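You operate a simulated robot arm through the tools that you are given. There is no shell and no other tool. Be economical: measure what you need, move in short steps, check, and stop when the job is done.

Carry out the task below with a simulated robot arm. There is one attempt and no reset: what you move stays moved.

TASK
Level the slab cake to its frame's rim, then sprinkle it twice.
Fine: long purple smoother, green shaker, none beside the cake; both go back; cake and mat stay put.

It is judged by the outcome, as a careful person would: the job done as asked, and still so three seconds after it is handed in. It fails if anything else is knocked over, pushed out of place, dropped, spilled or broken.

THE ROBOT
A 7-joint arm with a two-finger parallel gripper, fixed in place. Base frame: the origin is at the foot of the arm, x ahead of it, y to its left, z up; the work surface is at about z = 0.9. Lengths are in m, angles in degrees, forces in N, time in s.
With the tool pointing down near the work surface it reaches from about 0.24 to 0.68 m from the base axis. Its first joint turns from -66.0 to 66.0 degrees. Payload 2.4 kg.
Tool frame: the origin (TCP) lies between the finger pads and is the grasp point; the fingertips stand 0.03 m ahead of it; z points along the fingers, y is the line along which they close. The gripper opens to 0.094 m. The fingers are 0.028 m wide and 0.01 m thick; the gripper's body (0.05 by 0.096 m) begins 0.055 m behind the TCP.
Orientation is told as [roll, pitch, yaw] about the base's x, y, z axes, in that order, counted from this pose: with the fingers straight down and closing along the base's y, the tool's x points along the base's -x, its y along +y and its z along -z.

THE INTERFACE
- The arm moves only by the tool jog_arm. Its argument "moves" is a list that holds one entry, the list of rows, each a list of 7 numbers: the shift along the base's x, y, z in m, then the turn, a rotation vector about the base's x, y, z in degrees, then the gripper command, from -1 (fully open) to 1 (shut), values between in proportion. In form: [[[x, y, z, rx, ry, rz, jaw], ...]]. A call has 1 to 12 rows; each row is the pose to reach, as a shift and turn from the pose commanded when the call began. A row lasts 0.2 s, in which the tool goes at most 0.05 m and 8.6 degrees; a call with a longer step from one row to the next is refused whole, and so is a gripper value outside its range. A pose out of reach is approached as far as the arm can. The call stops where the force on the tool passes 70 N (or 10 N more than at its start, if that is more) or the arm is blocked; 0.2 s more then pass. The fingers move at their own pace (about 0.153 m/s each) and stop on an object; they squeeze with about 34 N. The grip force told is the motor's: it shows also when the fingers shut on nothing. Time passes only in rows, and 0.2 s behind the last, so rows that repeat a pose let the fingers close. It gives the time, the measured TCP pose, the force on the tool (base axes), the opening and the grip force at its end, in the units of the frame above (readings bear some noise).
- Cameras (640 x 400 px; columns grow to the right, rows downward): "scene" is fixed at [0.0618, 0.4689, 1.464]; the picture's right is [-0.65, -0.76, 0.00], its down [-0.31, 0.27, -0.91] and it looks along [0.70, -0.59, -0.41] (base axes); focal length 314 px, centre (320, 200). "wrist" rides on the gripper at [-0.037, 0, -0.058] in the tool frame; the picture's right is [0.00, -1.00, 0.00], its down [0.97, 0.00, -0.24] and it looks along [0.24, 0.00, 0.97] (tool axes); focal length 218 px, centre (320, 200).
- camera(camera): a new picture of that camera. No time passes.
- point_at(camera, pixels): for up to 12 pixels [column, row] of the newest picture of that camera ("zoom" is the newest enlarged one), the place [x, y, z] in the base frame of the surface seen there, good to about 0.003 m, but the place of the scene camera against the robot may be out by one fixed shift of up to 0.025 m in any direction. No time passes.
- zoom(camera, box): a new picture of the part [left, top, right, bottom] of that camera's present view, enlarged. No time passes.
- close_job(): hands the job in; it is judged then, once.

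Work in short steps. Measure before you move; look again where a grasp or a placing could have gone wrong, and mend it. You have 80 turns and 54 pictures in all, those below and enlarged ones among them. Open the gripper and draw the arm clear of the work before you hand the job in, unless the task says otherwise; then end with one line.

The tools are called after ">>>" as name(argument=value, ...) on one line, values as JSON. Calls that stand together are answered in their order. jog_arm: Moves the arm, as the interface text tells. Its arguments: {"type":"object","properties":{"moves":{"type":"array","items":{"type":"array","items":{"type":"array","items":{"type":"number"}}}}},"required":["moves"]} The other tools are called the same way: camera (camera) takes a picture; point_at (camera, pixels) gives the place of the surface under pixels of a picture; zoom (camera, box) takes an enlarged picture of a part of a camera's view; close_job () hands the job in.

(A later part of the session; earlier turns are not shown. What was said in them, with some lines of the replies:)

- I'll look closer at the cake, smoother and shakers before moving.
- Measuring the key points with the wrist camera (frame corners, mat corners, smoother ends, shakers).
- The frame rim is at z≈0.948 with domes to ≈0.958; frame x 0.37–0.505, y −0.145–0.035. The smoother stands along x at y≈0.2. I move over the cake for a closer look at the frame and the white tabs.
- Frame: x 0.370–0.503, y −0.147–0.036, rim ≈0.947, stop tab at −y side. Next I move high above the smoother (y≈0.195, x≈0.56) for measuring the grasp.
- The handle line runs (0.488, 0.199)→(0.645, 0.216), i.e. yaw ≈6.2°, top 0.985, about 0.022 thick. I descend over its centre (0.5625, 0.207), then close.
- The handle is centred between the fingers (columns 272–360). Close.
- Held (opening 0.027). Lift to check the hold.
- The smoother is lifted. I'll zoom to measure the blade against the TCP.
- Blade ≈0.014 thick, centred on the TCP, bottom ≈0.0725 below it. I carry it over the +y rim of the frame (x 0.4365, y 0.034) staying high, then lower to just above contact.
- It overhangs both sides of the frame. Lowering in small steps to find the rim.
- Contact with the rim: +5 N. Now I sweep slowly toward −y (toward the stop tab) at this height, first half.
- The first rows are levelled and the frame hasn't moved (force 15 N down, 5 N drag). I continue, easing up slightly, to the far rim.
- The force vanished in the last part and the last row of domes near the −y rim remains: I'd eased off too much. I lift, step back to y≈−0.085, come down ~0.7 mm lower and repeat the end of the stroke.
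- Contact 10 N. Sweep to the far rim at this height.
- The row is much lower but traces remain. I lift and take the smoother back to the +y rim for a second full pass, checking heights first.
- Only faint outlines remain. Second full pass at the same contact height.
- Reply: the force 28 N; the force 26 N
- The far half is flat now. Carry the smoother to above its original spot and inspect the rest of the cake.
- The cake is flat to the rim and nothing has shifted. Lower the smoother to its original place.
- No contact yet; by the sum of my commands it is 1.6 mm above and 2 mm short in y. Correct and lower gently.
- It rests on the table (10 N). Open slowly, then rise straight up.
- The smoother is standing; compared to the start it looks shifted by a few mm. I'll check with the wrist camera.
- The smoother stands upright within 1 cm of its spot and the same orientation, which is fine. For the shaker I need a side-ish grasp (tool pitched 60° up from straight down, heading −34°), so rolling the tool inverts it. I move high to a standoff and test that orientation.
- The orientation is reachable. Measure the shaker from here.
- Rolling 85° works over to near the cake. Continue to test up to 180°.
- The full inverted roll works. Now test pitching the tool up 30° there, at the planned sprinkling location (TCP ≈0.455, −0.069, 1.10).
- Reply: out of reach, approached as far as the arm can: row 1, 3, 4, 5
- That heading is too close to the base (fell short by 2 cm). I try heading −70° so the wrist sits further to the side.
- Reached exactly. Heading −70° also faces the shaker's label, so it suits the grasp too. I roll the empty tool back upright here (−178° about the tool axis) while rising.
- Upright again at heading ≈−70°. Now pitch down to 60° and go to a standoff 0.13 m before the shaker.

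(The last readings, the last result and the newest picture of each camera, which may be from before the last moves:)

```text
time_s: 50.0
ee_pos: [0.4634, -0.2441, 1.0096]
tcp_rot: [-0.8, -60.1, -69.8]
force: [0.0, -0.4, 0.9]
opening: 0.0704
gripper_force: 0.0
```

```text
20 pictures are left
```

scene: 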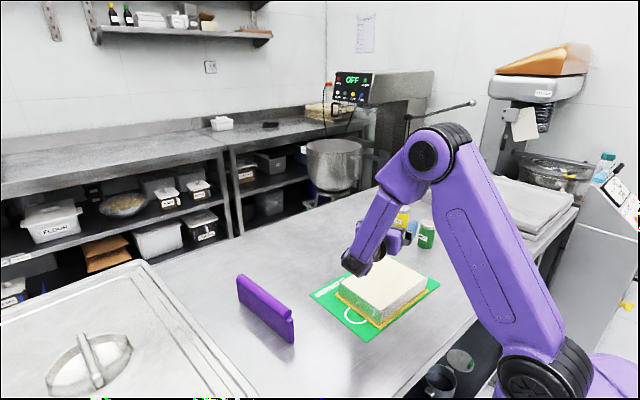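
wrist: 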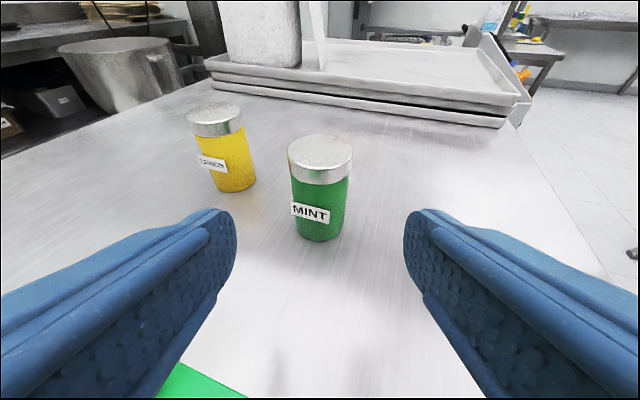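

The shaker is centred (column 320) with label in front. Check its position once more.

>>> point_at(camera="wrist", pixels=[[289, 155], [352, 155], [320, 140], [320, 168], [294, 195], [346, 195], [320, 195], [319, 238]])

```text
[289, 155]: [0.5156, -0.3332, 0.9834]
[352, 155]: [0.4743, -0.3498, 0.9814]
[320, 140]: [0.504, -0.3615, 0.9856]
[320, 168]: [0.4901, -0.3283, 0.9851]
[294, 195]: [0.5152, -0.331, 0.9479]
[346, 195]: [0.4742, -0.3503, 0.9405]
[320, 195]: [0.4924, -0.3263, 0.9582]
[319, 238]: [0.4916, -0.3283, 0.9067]
```

Centre ≈(0.499, −0.349). Advance along the tool direction to the grasp (z 0.943), fingers still open.

>>> jog_arm(moves=[[[0.009, -0.026, -0.0166, 0, 0, 0, -0.5], [0.018, -0.052, -0.0333, 0, 0, 0, -0.5], [0.027, -0.079, -0.05, 0, 0, 0, -0.5], [0.032, -0.094, -0.06, 0, 0, 0, -0.5], [0.0356, -0.1049, -0.0666, 0, 0, 0, -0.5], [0.0356, -0.1049, -0.0666, 0, 0, 0, -0.5]]])

>>> camera(camera="wrist")

```text
time_s: 50.7
ee_pos: [0.4828, -0.2925, 0.9793]
tcp_rot: [-0.9, -59.8, -68.8]
force: [-17.4, 10.3, 40.6]
opening: 0.0706
gripper_force: 0.1
stopped in row 3: the force on the tool passed its limit (the readings are from after the stop); the commanded pose is now the measured one
```

```text
19 pictures are left
```

wrist: 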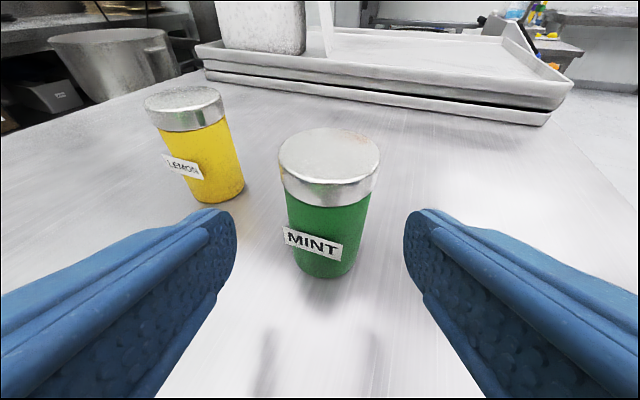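

Something behind the fingers touched (40 N upward). Back straight out immediately and look.

>>> jog_arm(moves=[[[-0.009, 0.026, 0.025, 0, 0, 0, -0.5], [-0.018, 0.05, 0.05, 0, 0, 0, -0.5], [-0.018, 0.05, 0.09, 0, 0, 0, -0.5]]])

>>> camera(camera="scene")

>>> zoom(camera="scene", box=[300, 190, 460, 345])

```text
time_s: 51.5
ee_pos: [0.4648, -0.2433, 1.0665]
tcp_rot: [-1.0, -59.7, -68.7]
force: [-0.2, -1.4, 0.9]
opening: 0.0703
gripper_force: 0.0
```

```text
18 pictures are left
```

scene: 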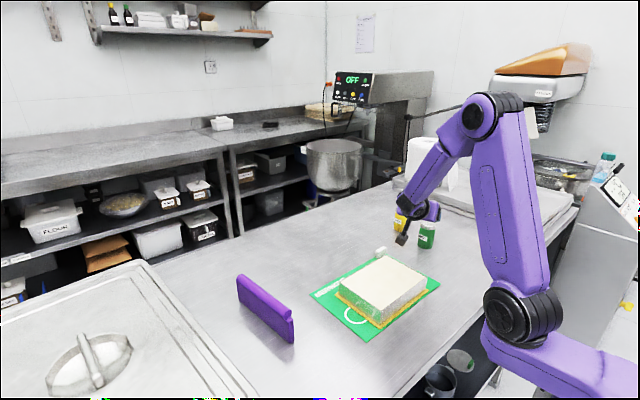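

```text
2.58 times, centred on (380, 268) of scene
```

zoom: 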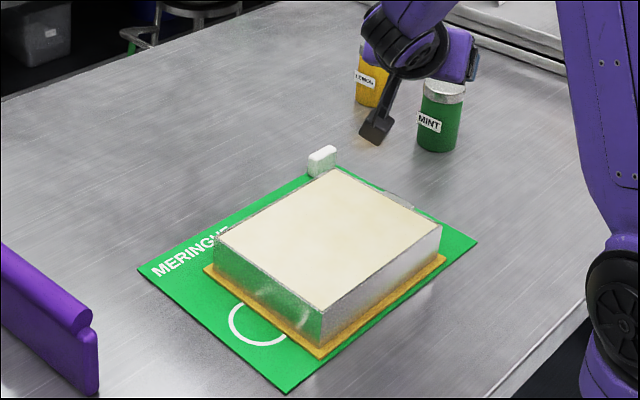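

The black box bracket under the wrist hit the table; nothing was displaced. With the tool rolled 180° that box sits on top, so I roll here (raised) and grasp in that posture.

>>> jog_arm(moves=[[[0, 0, 0.02, 2.56, -6.6, -4.09, -0.5], [0, 0, 0.05, 5.1, -13.2, -8.2, -0.5], [0, 0, 0.05, 7.7, -19.8, -12.3, -0.5], [0, 0, 0.05, 10.3, -26.4, -16.4, -0.5], [0, 0, 0.05, 12.8, -33, -20.5, -0.5], [0, 0, 0.05, 15.4, -39.6, -24.5, -0.5], [0, 0, 0.05, 17.9, -46.2, -28.6, -0.5], [0, 0, 0.05, 20.5, -52.8, -32.7, -0.5], [0, 0, 0.05, 23.1, -59.4, -36.8, -0.5], [0, 0, 0.05, 25.6, -66, -40.9, -0.5], [0, 0, 0.05, 28.2, -72.6, -45, -0.5]]])

>>> jog_arm(moves=[[[0, 0, 0, 2.56, -6.6, -4.09, -0.5], [0, 0, 0, 5.1, -13.2, -8.2, -0.5], [0, 0, 0, 7.7, -19.8, -12.3, -0.5], [0, 0, 0, 10.3, -26.4, -16.4, -0.5], [0, 0, 0, 12.8, -33, -20.5, -0.5], [0, 0, 0, 15.4, -39.6, -24.5, -0.5], [0, 0, 0, 17.9, -46.2, -28.6, -0.5], [0, 0, 0, 20.5, -52.8, -32.7, -0.5], [0, 0, 0, 23.1, -59.4, -36.8, -0.5], [0, 0, 0, 25.6, -66, -40.9, -0.5], [0, 0, 0, 28.2, -72.6, -45, -0.5]]])

>>> camera(camera="wrist")

>>> zoom(camera="scene", box=[340, 120, 500, 280])

```text
time_s: 53.9
ee_pos: [0.4654, -0.242, 1.1174]
tcp_rot: [58.9, 0.3, -158.6]
force: [-0.9, -0.2, -0.4]
opening: 0.0707
gripper_force: 0.0
```

```text
time_s: 56.3
ee_pos: [0.4651, -0.2437, 1.1176]
tcp_rot: [-1.1, 60.2, 111.1]
force: [0.6, -0.1, 0.2]
opening: 0.0705
gripper_force: 0.1
```

```text
16 pictures are left
```

wrist: 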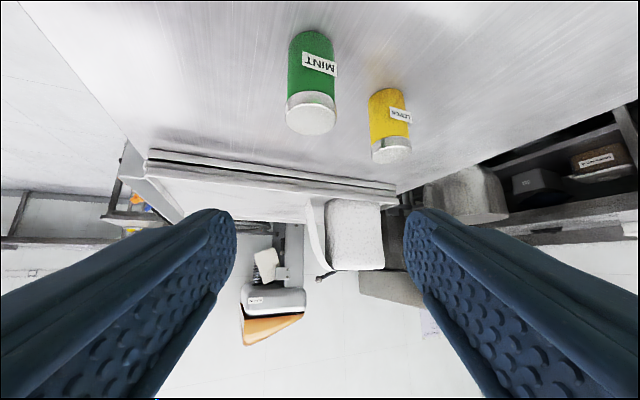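

```text
2.50 times, centred on (420, 200) of scene
```

zoom: 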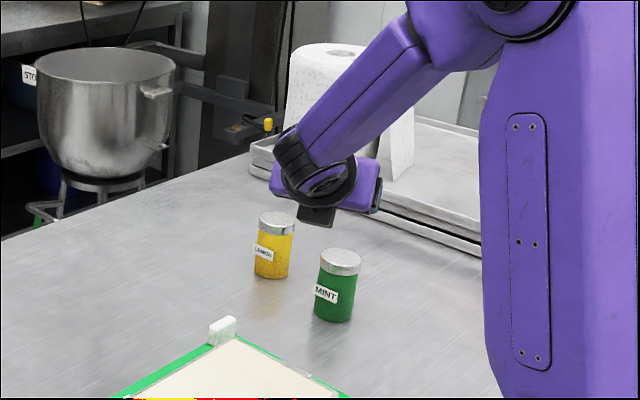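

>>> point_at(camera="zoom", pixels=[[318, 220], [310, 210], [325, 190], [375, 205], [345, 205], [340, 265], [340, 290]])

>>> point_at(camera="wrist", pixels=[[312, 118], [289, 100], [336, 100], [312, 95], [312, 70], [289, 70], [334, 70]])

```text
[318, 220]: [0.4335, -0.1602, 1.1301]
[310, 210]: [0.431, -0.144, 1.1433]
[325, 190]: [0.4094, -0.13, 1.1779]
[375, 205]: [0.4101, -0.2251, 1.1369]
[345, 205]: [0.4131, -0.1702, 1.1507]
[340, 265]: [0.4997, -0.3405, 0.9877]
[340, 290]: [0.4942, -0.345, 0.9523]
```

```text
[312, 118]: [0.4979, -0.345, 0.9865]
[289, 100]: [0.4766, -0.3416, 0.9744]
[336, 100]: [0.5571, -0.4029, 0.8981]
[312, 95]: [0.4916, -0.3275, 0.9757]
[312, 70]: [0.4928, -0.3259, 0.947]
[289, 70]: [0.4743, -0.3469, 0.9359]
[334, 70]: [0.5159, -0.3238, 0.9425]
```

In this posture the lowest wrist part is above the TCP height, so it clears. Descend to the standoff and advance onto the shaker.

>>> jog_arm(moves=[[[-0.003, 0, -0.04, 0, 0, 0, -0.5], [-0.0065, 0, -0.08, 0, 0, 0, -0.5], [-0.0065, 0, -0.11, 0, 0, 0, -0.5], [0.0016, -0.021, -0.123, 0, 0, 0, -0.5], [0.0097, -0.042, -0.136, 0, 0, 0, -0.5], [0.0178, -0.063, -0.149, 0, 0, 0, -0.5], [0.0259, -0.084, -0.162, 0, 0, 0, -0.5], [0.034, -0.105, -0.1745, 0, 0, 0, -0.5], [0.034, -0.105, -0.1745, 0, 0, 0, -0.5]]])

>>> camera(camera="wrist")

```text
time_s: 58.3
ee_pos: [0.4996, -0.3472, 0.9452]
tcp_rot: [-0.8, 60.2, 111.3]
force: [-0.2, -0.4, 0.0]
opening: 0.0705
gripper_force: 0.1
```

```text
14 pictures are left
```

wrist: 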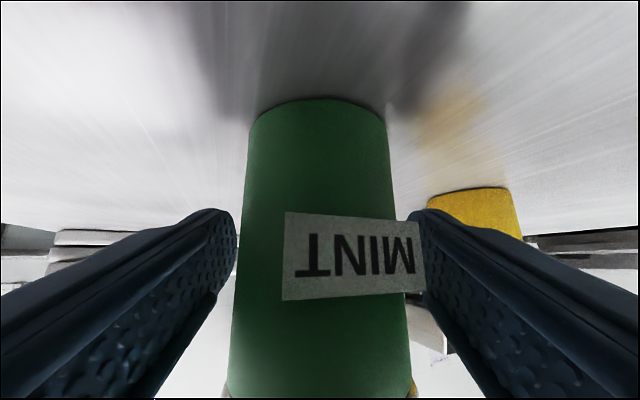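

Shaker is between the fingers. Close and check.

>>> jog_arm(moves=[[[0, 0, 0, 0, 0, 0, 0], [0, 0, 0, 0, 0, 0, 0.5], [0, 0, 0, 0, 0, 0, 1], [0, 0, 0, 0, 0, 0, 1]]])

>>> camera(camera="wrist")

```text
time_s: 59.3
ee_pos: [0.4994, -0.3476, 0.9448]
tcp_rot: [-0.8, 60.2, 111.4]
force: [0.4, 0.0, 1.3]
opening: 0.0505
gripper_force: 34.3
```

```text
13 pictures are left
```

wrist: 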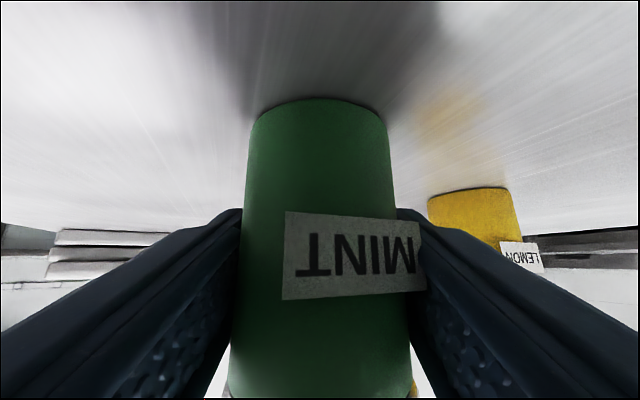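

Gripped (opening 0.0505). Lift straight up.

>>> jog_arm(moves=[[[0, 0, 0.02, 0, 0, 0, 1], [0, 0, 0.06, 0, 0, 0, 1], [0, 0, 0.1, 0, 0, 0, 1], [0, 0, 0.14, 0, 0, 0, 1], [0, 0, 0.18, 0, 0, 0, 1], [0, 0, 0.2, 0, 0, 0, 1]]])

>>> jog_arm(moves=[[[-0.008, 0.04, 0, 0, 0, 0, 1], [-0.016, 0.08, 0, 0, 0, 0, 1], [-0.024, 0.12, 0, 0, 0, 0, 1], [-0.032, 0.16, 0, 0, 0, 0, 1], [-0.04, 0.2, 0, 0, 0, 0, 1], [-0.048, 0.24, 0, 0, 0, 0, 1], [-0.055, 0.27, 0, -6.05, -2.4, 0, 1], [-0.055, 0.27, 0, -12.1, -4.7, 0, 1], [-0.055, 0.27, 0, -18.2, -7.1, 0, 1], [-0.055, 0.27, 0, -24.2, -9.4, 0, 1]]])

>>> camera(camera="scene")

```text
time_s: 60.7
ee_pos: [0.499, -0.3499, 1.1421]
tcp_rot: [-0.7, 60.2, 111.3]
force: [-0.3, 0.7, -2.3]
opening: 0.0507
gripper_force: 34.9
```

```text
time_s: 62.9
ee_pos: [0.4437, -0.0782, 1.1436]
tcp_rot: [-0.8, 86.4, 111.4]
force: [0.3, -0.4, -0.8]
opening: 0.0506
gripper_force: 33.9
```

```text
12 pictures are left
```

scene: 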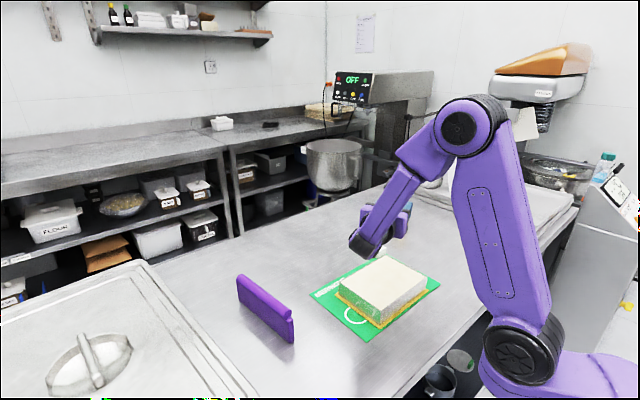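

Upright above the cake with nothing spilled. First roll 90° while shifting to keep the cap over the middle, then the second half to invert.

>>> jog_arm(moves=[[[-0.0052, -0.002, -0.01, -2.95, 7.52, 0.53, 1], [-0.0104, -0.004, -0.02, -5.9, 15.0, 1.05, 1], [-0.0153, -0.006, -0.03, -8.8, 22.6, 1.6, 1], [-0.0199, -0.008, -0.03, -11.8, 30.1, 2.1, 1], [-0.0241, -0.0096, -0.03, -14.7, 37.6, 2.6, 1], [-0.0279, -0.011, -0.03, -17.7, 45.1, 3.2, 1], [-0.0311, -0.0124, -0.03, -20.6, 52.6, 3.7, 1], [-0.0337, -0.0135, -0.03, -23.6, 60.1, 4.2, 1], [-0.0356, -0.0142, -0.03, -26.5, 67.7, 4.7, 1], [-0.0368, -0.0147, -0.03, -29.5, 75.2, 5.3, 1], [-0.0372, -0.0149, -0.03, -32.4, 82.7, 5.8, 1]]])

>>> jog_arm(moves=[[[0.0004, 0.0002, 0, -2.95, 7.52, 0.53, 1], [0.0016, 0.0007, 0, -5.9, 15.0, 1.05, 1], [0.0035, 0.0014, 0, -8.8, 22.6, 1.6, 1], [0.0061, 0.0024, 0, -11.8, 30.1, 2.1, 1], [0.0093, 0.0038, 0, -14.7, 37.6, 2.6, 1], [0.0131, 0.0053, 0, -17.7, 45.1, 3.2, 1], [0.0173, 0.0069, 0, -20.6, 52.6, 3.7, 1], [0.0219, 0.0089, 0, -23.6, 60.1, 4.2, 1], [0.0268, 0.0109, 0, -26.5, 67.7, 4.7, 1], [0.032, 0.0129, 0, -29.5, 75.2, 5.3, 1], [0.0372, 0.0149, 0, -32.4, 82.7, 5.8, 1]]])

>>> camera(camera="scene")

>>> zoom(camera="scene", box=[310, 190, 450, 340])

```text
time_s: 65.3
ee_pos: [0.4074, -0.0923, 1.1127]
tcp_rot: [85.5, 0.7, -158.8]
force: [-0.4, -0.2, 0.0]
opening: 0.0506
gripper_force: 33.6
```

```text
time_s: 67.7
ee_pos: [0.445, -0.0775, 1.1123]
tcp_rot: [25.0, -85.9, -94.5]
force: [0.0, 0.5, -1.5]
opening: 0.0506
gripper_force: 34.2
```

```text
11 pictures are left
```

scene: 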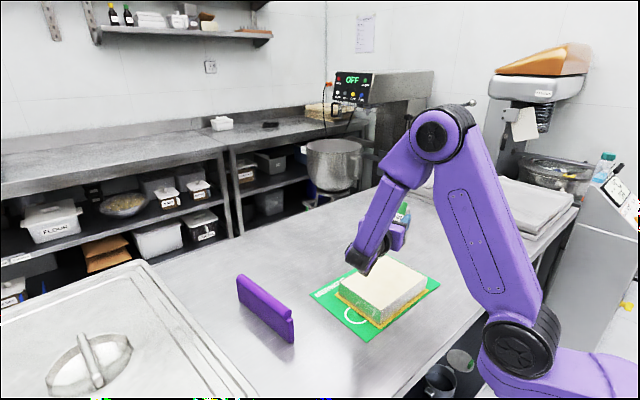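

```text
2.67 times, centred on (380, 265) of scene
```

zoom: 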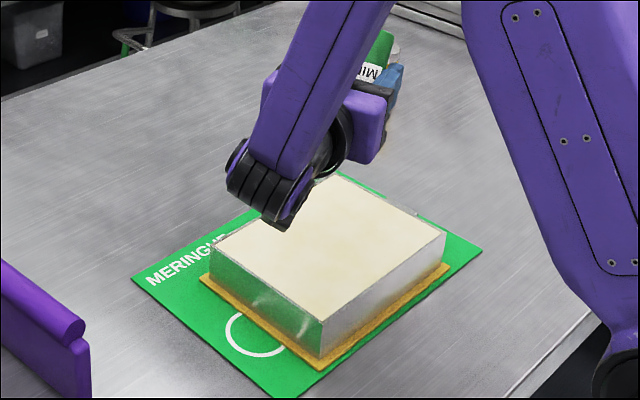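

Inverted over the cake; nothing has come out yet. Give one up-down shake and look.

>>> jog_arm(moves=[[[0, 0, 0.035, 0, 0, 0, 1], [0, 0, 0, 0, 0, 0, 1], [0, 0, 0, 0, 0, 0, 1]]])

>>> zoom(camera="scene", box=[310, 190, 450, 340])

```text
time_s: 68.5
ee_pos: [0.4451, -0.0749, 1.115]
tcp_rot: [26.6, -85.8, -96.1]
force: [0.6, 0.3, -0.9]
opening: 0.0506
gripper_force: 34.1
```

```text
2.67 times, centred on (380, 265) of scene
```

zoom: 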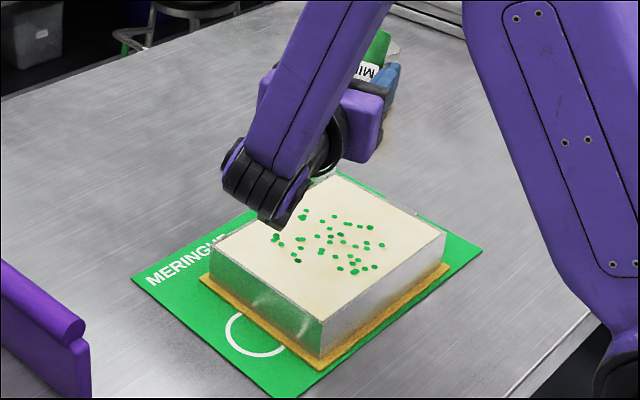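

One shake gave one dose, all on the cake near the middle. Second identical shake.

>>> jog_arm(moves=[[[0, 0, 0, 0, 0, 0, 1], [0, 0, 0.035, 0, 0, 0, 1], [0, 0, 0, 0, 0, 0, 1], [0, 0, 0, 0, 0, 0, 1]]])

>>> zoom(camera="scene", box=[310, 190, 450, 340])

```text
time_s: 69.5
ee_pos: [0.4442, -0.0755, 1.1159]
tcp_rot: [26.8, -85.8, -96.2]
force: [-0.6, 1.0, -1.8]
opening: 0.0507
gripper_force: 33.9
```

```text
2.67 times, centred on (380, 265) of scene
```

zoom: 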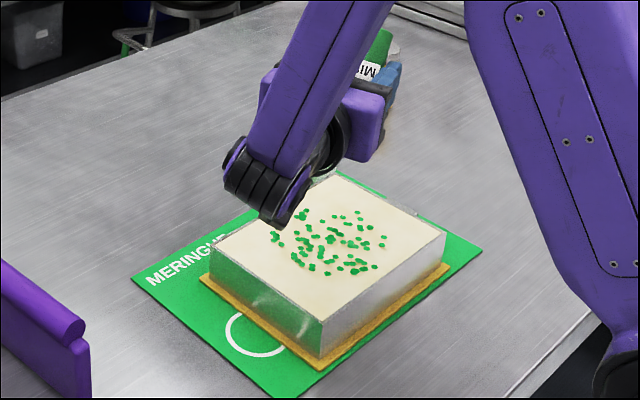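

The second dose is on, all on the cake. Roll back upright by the reverse motion, without vertical jerks.

>>> jog_arm(moves=[[[-0.0052, -0.002, 0, 2.95, -7.52, -0.53, 1], [-0.0104, -0.004, 0, 5.9, -15.0, -1.05, 1], [-0.0153, -0.006, 0, 8.8, -22.6, -1.6, 1], [-0.0199, -0.008, 0, 11.8, -30.1, -2.1, 1], [-0.0241, -0.0096, 0, 14.7, -37.6, -2.6, 1], [-0.0279, -0.011, 0, 17.7, -45.1, -3.2, 1], [-0.0311, -0.0124, 0, 20.6, -52.6, -3.7, 1], [-0.0337, -0.0135, 0, 23.6, -60.1, -4.2, 1], [-0.0356, -0.0142, 0, 26.5, -67.7, -4.7, 1], [-0.0368, -0.0147, 0, 29.5, -75.2, -5.3, 1], [-0.0372, -0.0149, 0, 32.4, -82.7, -5.8, 1]]])

>>> jog_arm(moves=[[[0.0004, 0.0002, 0, 2.95, -7.52, -0.53, 1], [0.0016, 0.0007, 0, 5.9, -15.0, -1.05, 1], [0.0035, 0.0014, 0, 8.8, -22.6, -1.6, 1], [0.0061, 0.0024, 0, 11.8, -30.1, -2.1, 1], [0.0093, 0.0038, 0, 14.7, -37.6, -2.6, 1], [0.0131, 0.0053, 0, 17.7, -45.1, -3.2, 1], [0.0173, 0.0069, 0, 20.6, -52.6, -3.7, 1], [0.0219, 0.0089, 0, 23.6, -60.1, -4.2, 1], [0.0268, 0.0109, 0, 26.5, -67.7, -4.7, 1], [0.032, 0.0129, 0, 29.5, -75.2, -5.3, 1], [0.0372, 0.0149, 0, 32.4, -82.7, -5.8, 1]]])

>>> jog_arm(moves=[[[0, 0, 0.01, 6.05, 2.4, 0, 1], [0, 0, 0.02, 12.1, 4.7, 0, 1], [0, 0, 0.03, 18.2, 7.1, 0, 1], [0.007, -0.03, 0.03, 24.2, 9.4, 0, 1], [0.015, -0.07, 0.03, 24.2, 9.4, 0, 1], [0.023, -0.11, 0.03, 24.2, 9.4, 0, 1], [0.031, -0.15, 0.03, 24.2, 9.4, 0, 1], [0.039, -0.19, 0.03, 24.2, 9.4, 0, 1], [0.047, -0.23, 0.03, 24.2, 9.4, 0, 1], [0.055, -0.265, 0.03, 24.2, 9.4, 0, 1], [0.055, -0.27, 0.03, 24.2, 9.4, 0, 1]]])

>>> zoom(camera="scene", box=[310, 170, 470, 340])

```text
time_s: 71.9
ee_pos: [0.4068, -0.0933, 1.1129]
tcp_rot: [85.5, 1.0, -158.8]
force: [0.5, -0.7, -1.3]
opening: 0.0505
gripper_force: 33.9
```

```text
time_s: 74.3
ee_pos: [0.4442, -0.079, 1.1133]
tcp_rot: [-1.9, 86.2, 110.2]
force: [-0.1, -0.1, -0.7]
opening: 0.0505
gripper_force: 33.7
```

```text
time_s: 76.7
ee_pos: [0.4989, -0.3498, 1.1428]
tcp_rot: [-0.7, 60.2, 111.4]
force: [0.1, -0.5, -1.5]
opening: 0.0502
gripper_force: 34.4
```

```text
2.35 times, centred on (390, 255) of scene
```

zoom: 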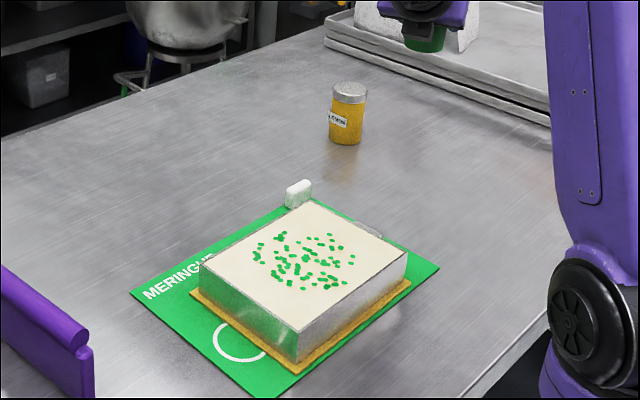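

All sprinkles are on the cake, mat is clean, and the shaker is above its original spot. Lower gently.

>>> jog_arm(moves=[[[0, 0, -0.04, 0, 0, 0, 1], [0, 0, -0.08, 0, 0, 0, 1], [0, 0, -0.12, 0, 0, 0, 1], [0, 0, -0.16, 0, 0, 0, 1], [0, 0, -0.185, 0, 0, 0, 1], [0, 0, -0.195, 0, 0, 0, 1], [0, 0, -0.199, 0, 0, 0, 1]]])

>>> jog_arm(moves=[[[0, 0, -0.0005, 0, 0, 0, 1], [0, 0, -0.001, 0, 0, 0, 1]]])

>>> zoom(camera="scene", box=[380, 180, 480, 270])

```text
time_s: 78.3
ee_pos: [0.4989, -0.3478, 0.9467]
tcp_rot: [-0.9, 60.5, 111.1]
force: [-1.7, 2.7, 7.4]
opening: 0.0501
gripper_force: 33.9
```

```text
time_s: 78.9
ee_pos: [0.5004, -0.3487, 0.9464]
tcp_rot: [-1.0, 60.7, 111.2]
force: [0.7, -1.4, 15.5]
opening: 0.05
gripper_force: 34.3
```

```text
4.44 times, centred on (430, 225) of scene
```

zoom: 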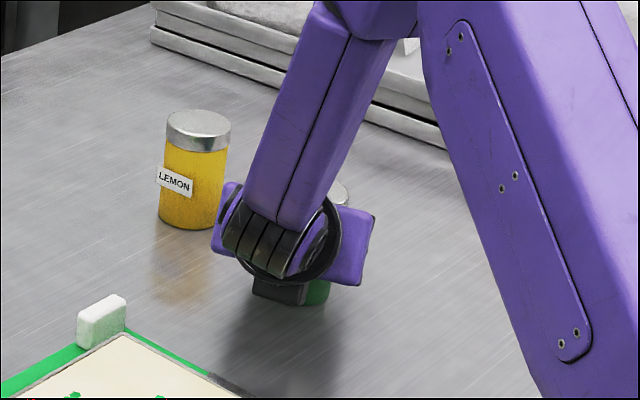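

It stands on the table. Ease off, open to the earlier width, and back out along the tool axis.

>>> jog_arm(moves=[[[0, 0, 0.0008, 0, 0, 0, 0.6], [0, 0, 0.0008, 0, 0, 0, 0], [0, 0, 0.0008, 0, 0, 0, -0.5], [0, 0, 0.0008, 0, 0, 0, -0.5], [-0.006, 0.016, 0.011, 0, 0, 0, -0.5], [-0.019, 0.049, 0.031, 0, 0, 0, -0.5], [-0.032, 0.081, 0.05, 0, 0, 0, -0.5], [-0.041, 0.105, 0.07, 0, 0, 0, -0.5], [-0.041, 0.105, 0.11, 0, 0, 0, -0.5], [-0.041, 0.105, 0.15, 0, 0, 0, -0.5], [-0.041, 0.105, 0.19, 0, 0, 0, -0.5]]])

>>> camera(camera="scene")

>>> zoom(camera="scene", box=[220, 190, 460, 350])

```text
time_s: 81.3
ee_pos: [0.4581, -0.2395, 1.1331]
tcp_rot: [-0.7, 60.2, 111.3]
force: [-0.7, 0.0, 0.6]
opening: 0.0703
gripper_force: 0.1
```

```text
5 pictures are left
```

scene: 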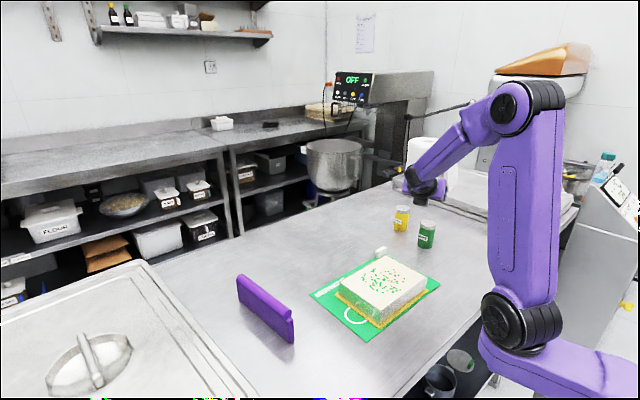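

```text
2.50 times, centred on (340, 270) of scene
```

zoom: 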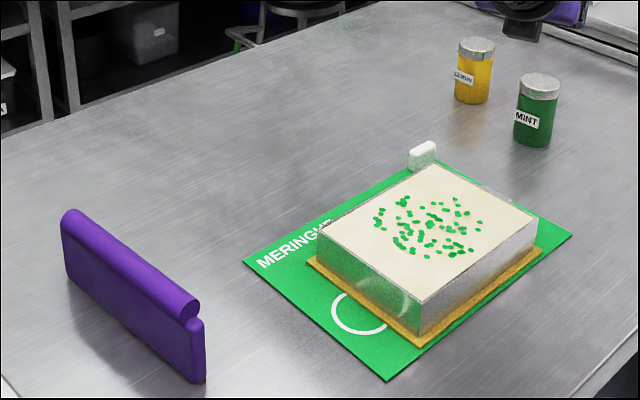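

Everything is in place and the mat is clean. Open fully, raise further, and hand in.

>>> jog_arm(moves=[[[-0.01, 0.01, 0.04, 0, 0, 0, -1], [-0.02, 0.02, 0.07, 0, 0, 0, -1], [-0.02, 0.02, 0.07, 0, 0, 0, -1]]])

>>> close_job()

```text
time_s: 82.1
ee_pos: [0.4367, -0.2205, 1.2048]
tcp_rot: [-0.8, 60.1, 111.4]
force: [-1.0, -0.9, 0.6]
opening: 0.094
gripper_force: 0.1
```

```text
The job is handed in.
```

I levelled the cake to the frame's rim and shook the green shaker over it twice, with no sprinkles beside it; the shaker is back on its spot, the smoother stands about 1 cm from its own, the mat stayed put, and the cake moved by no more than 2–3 mm.
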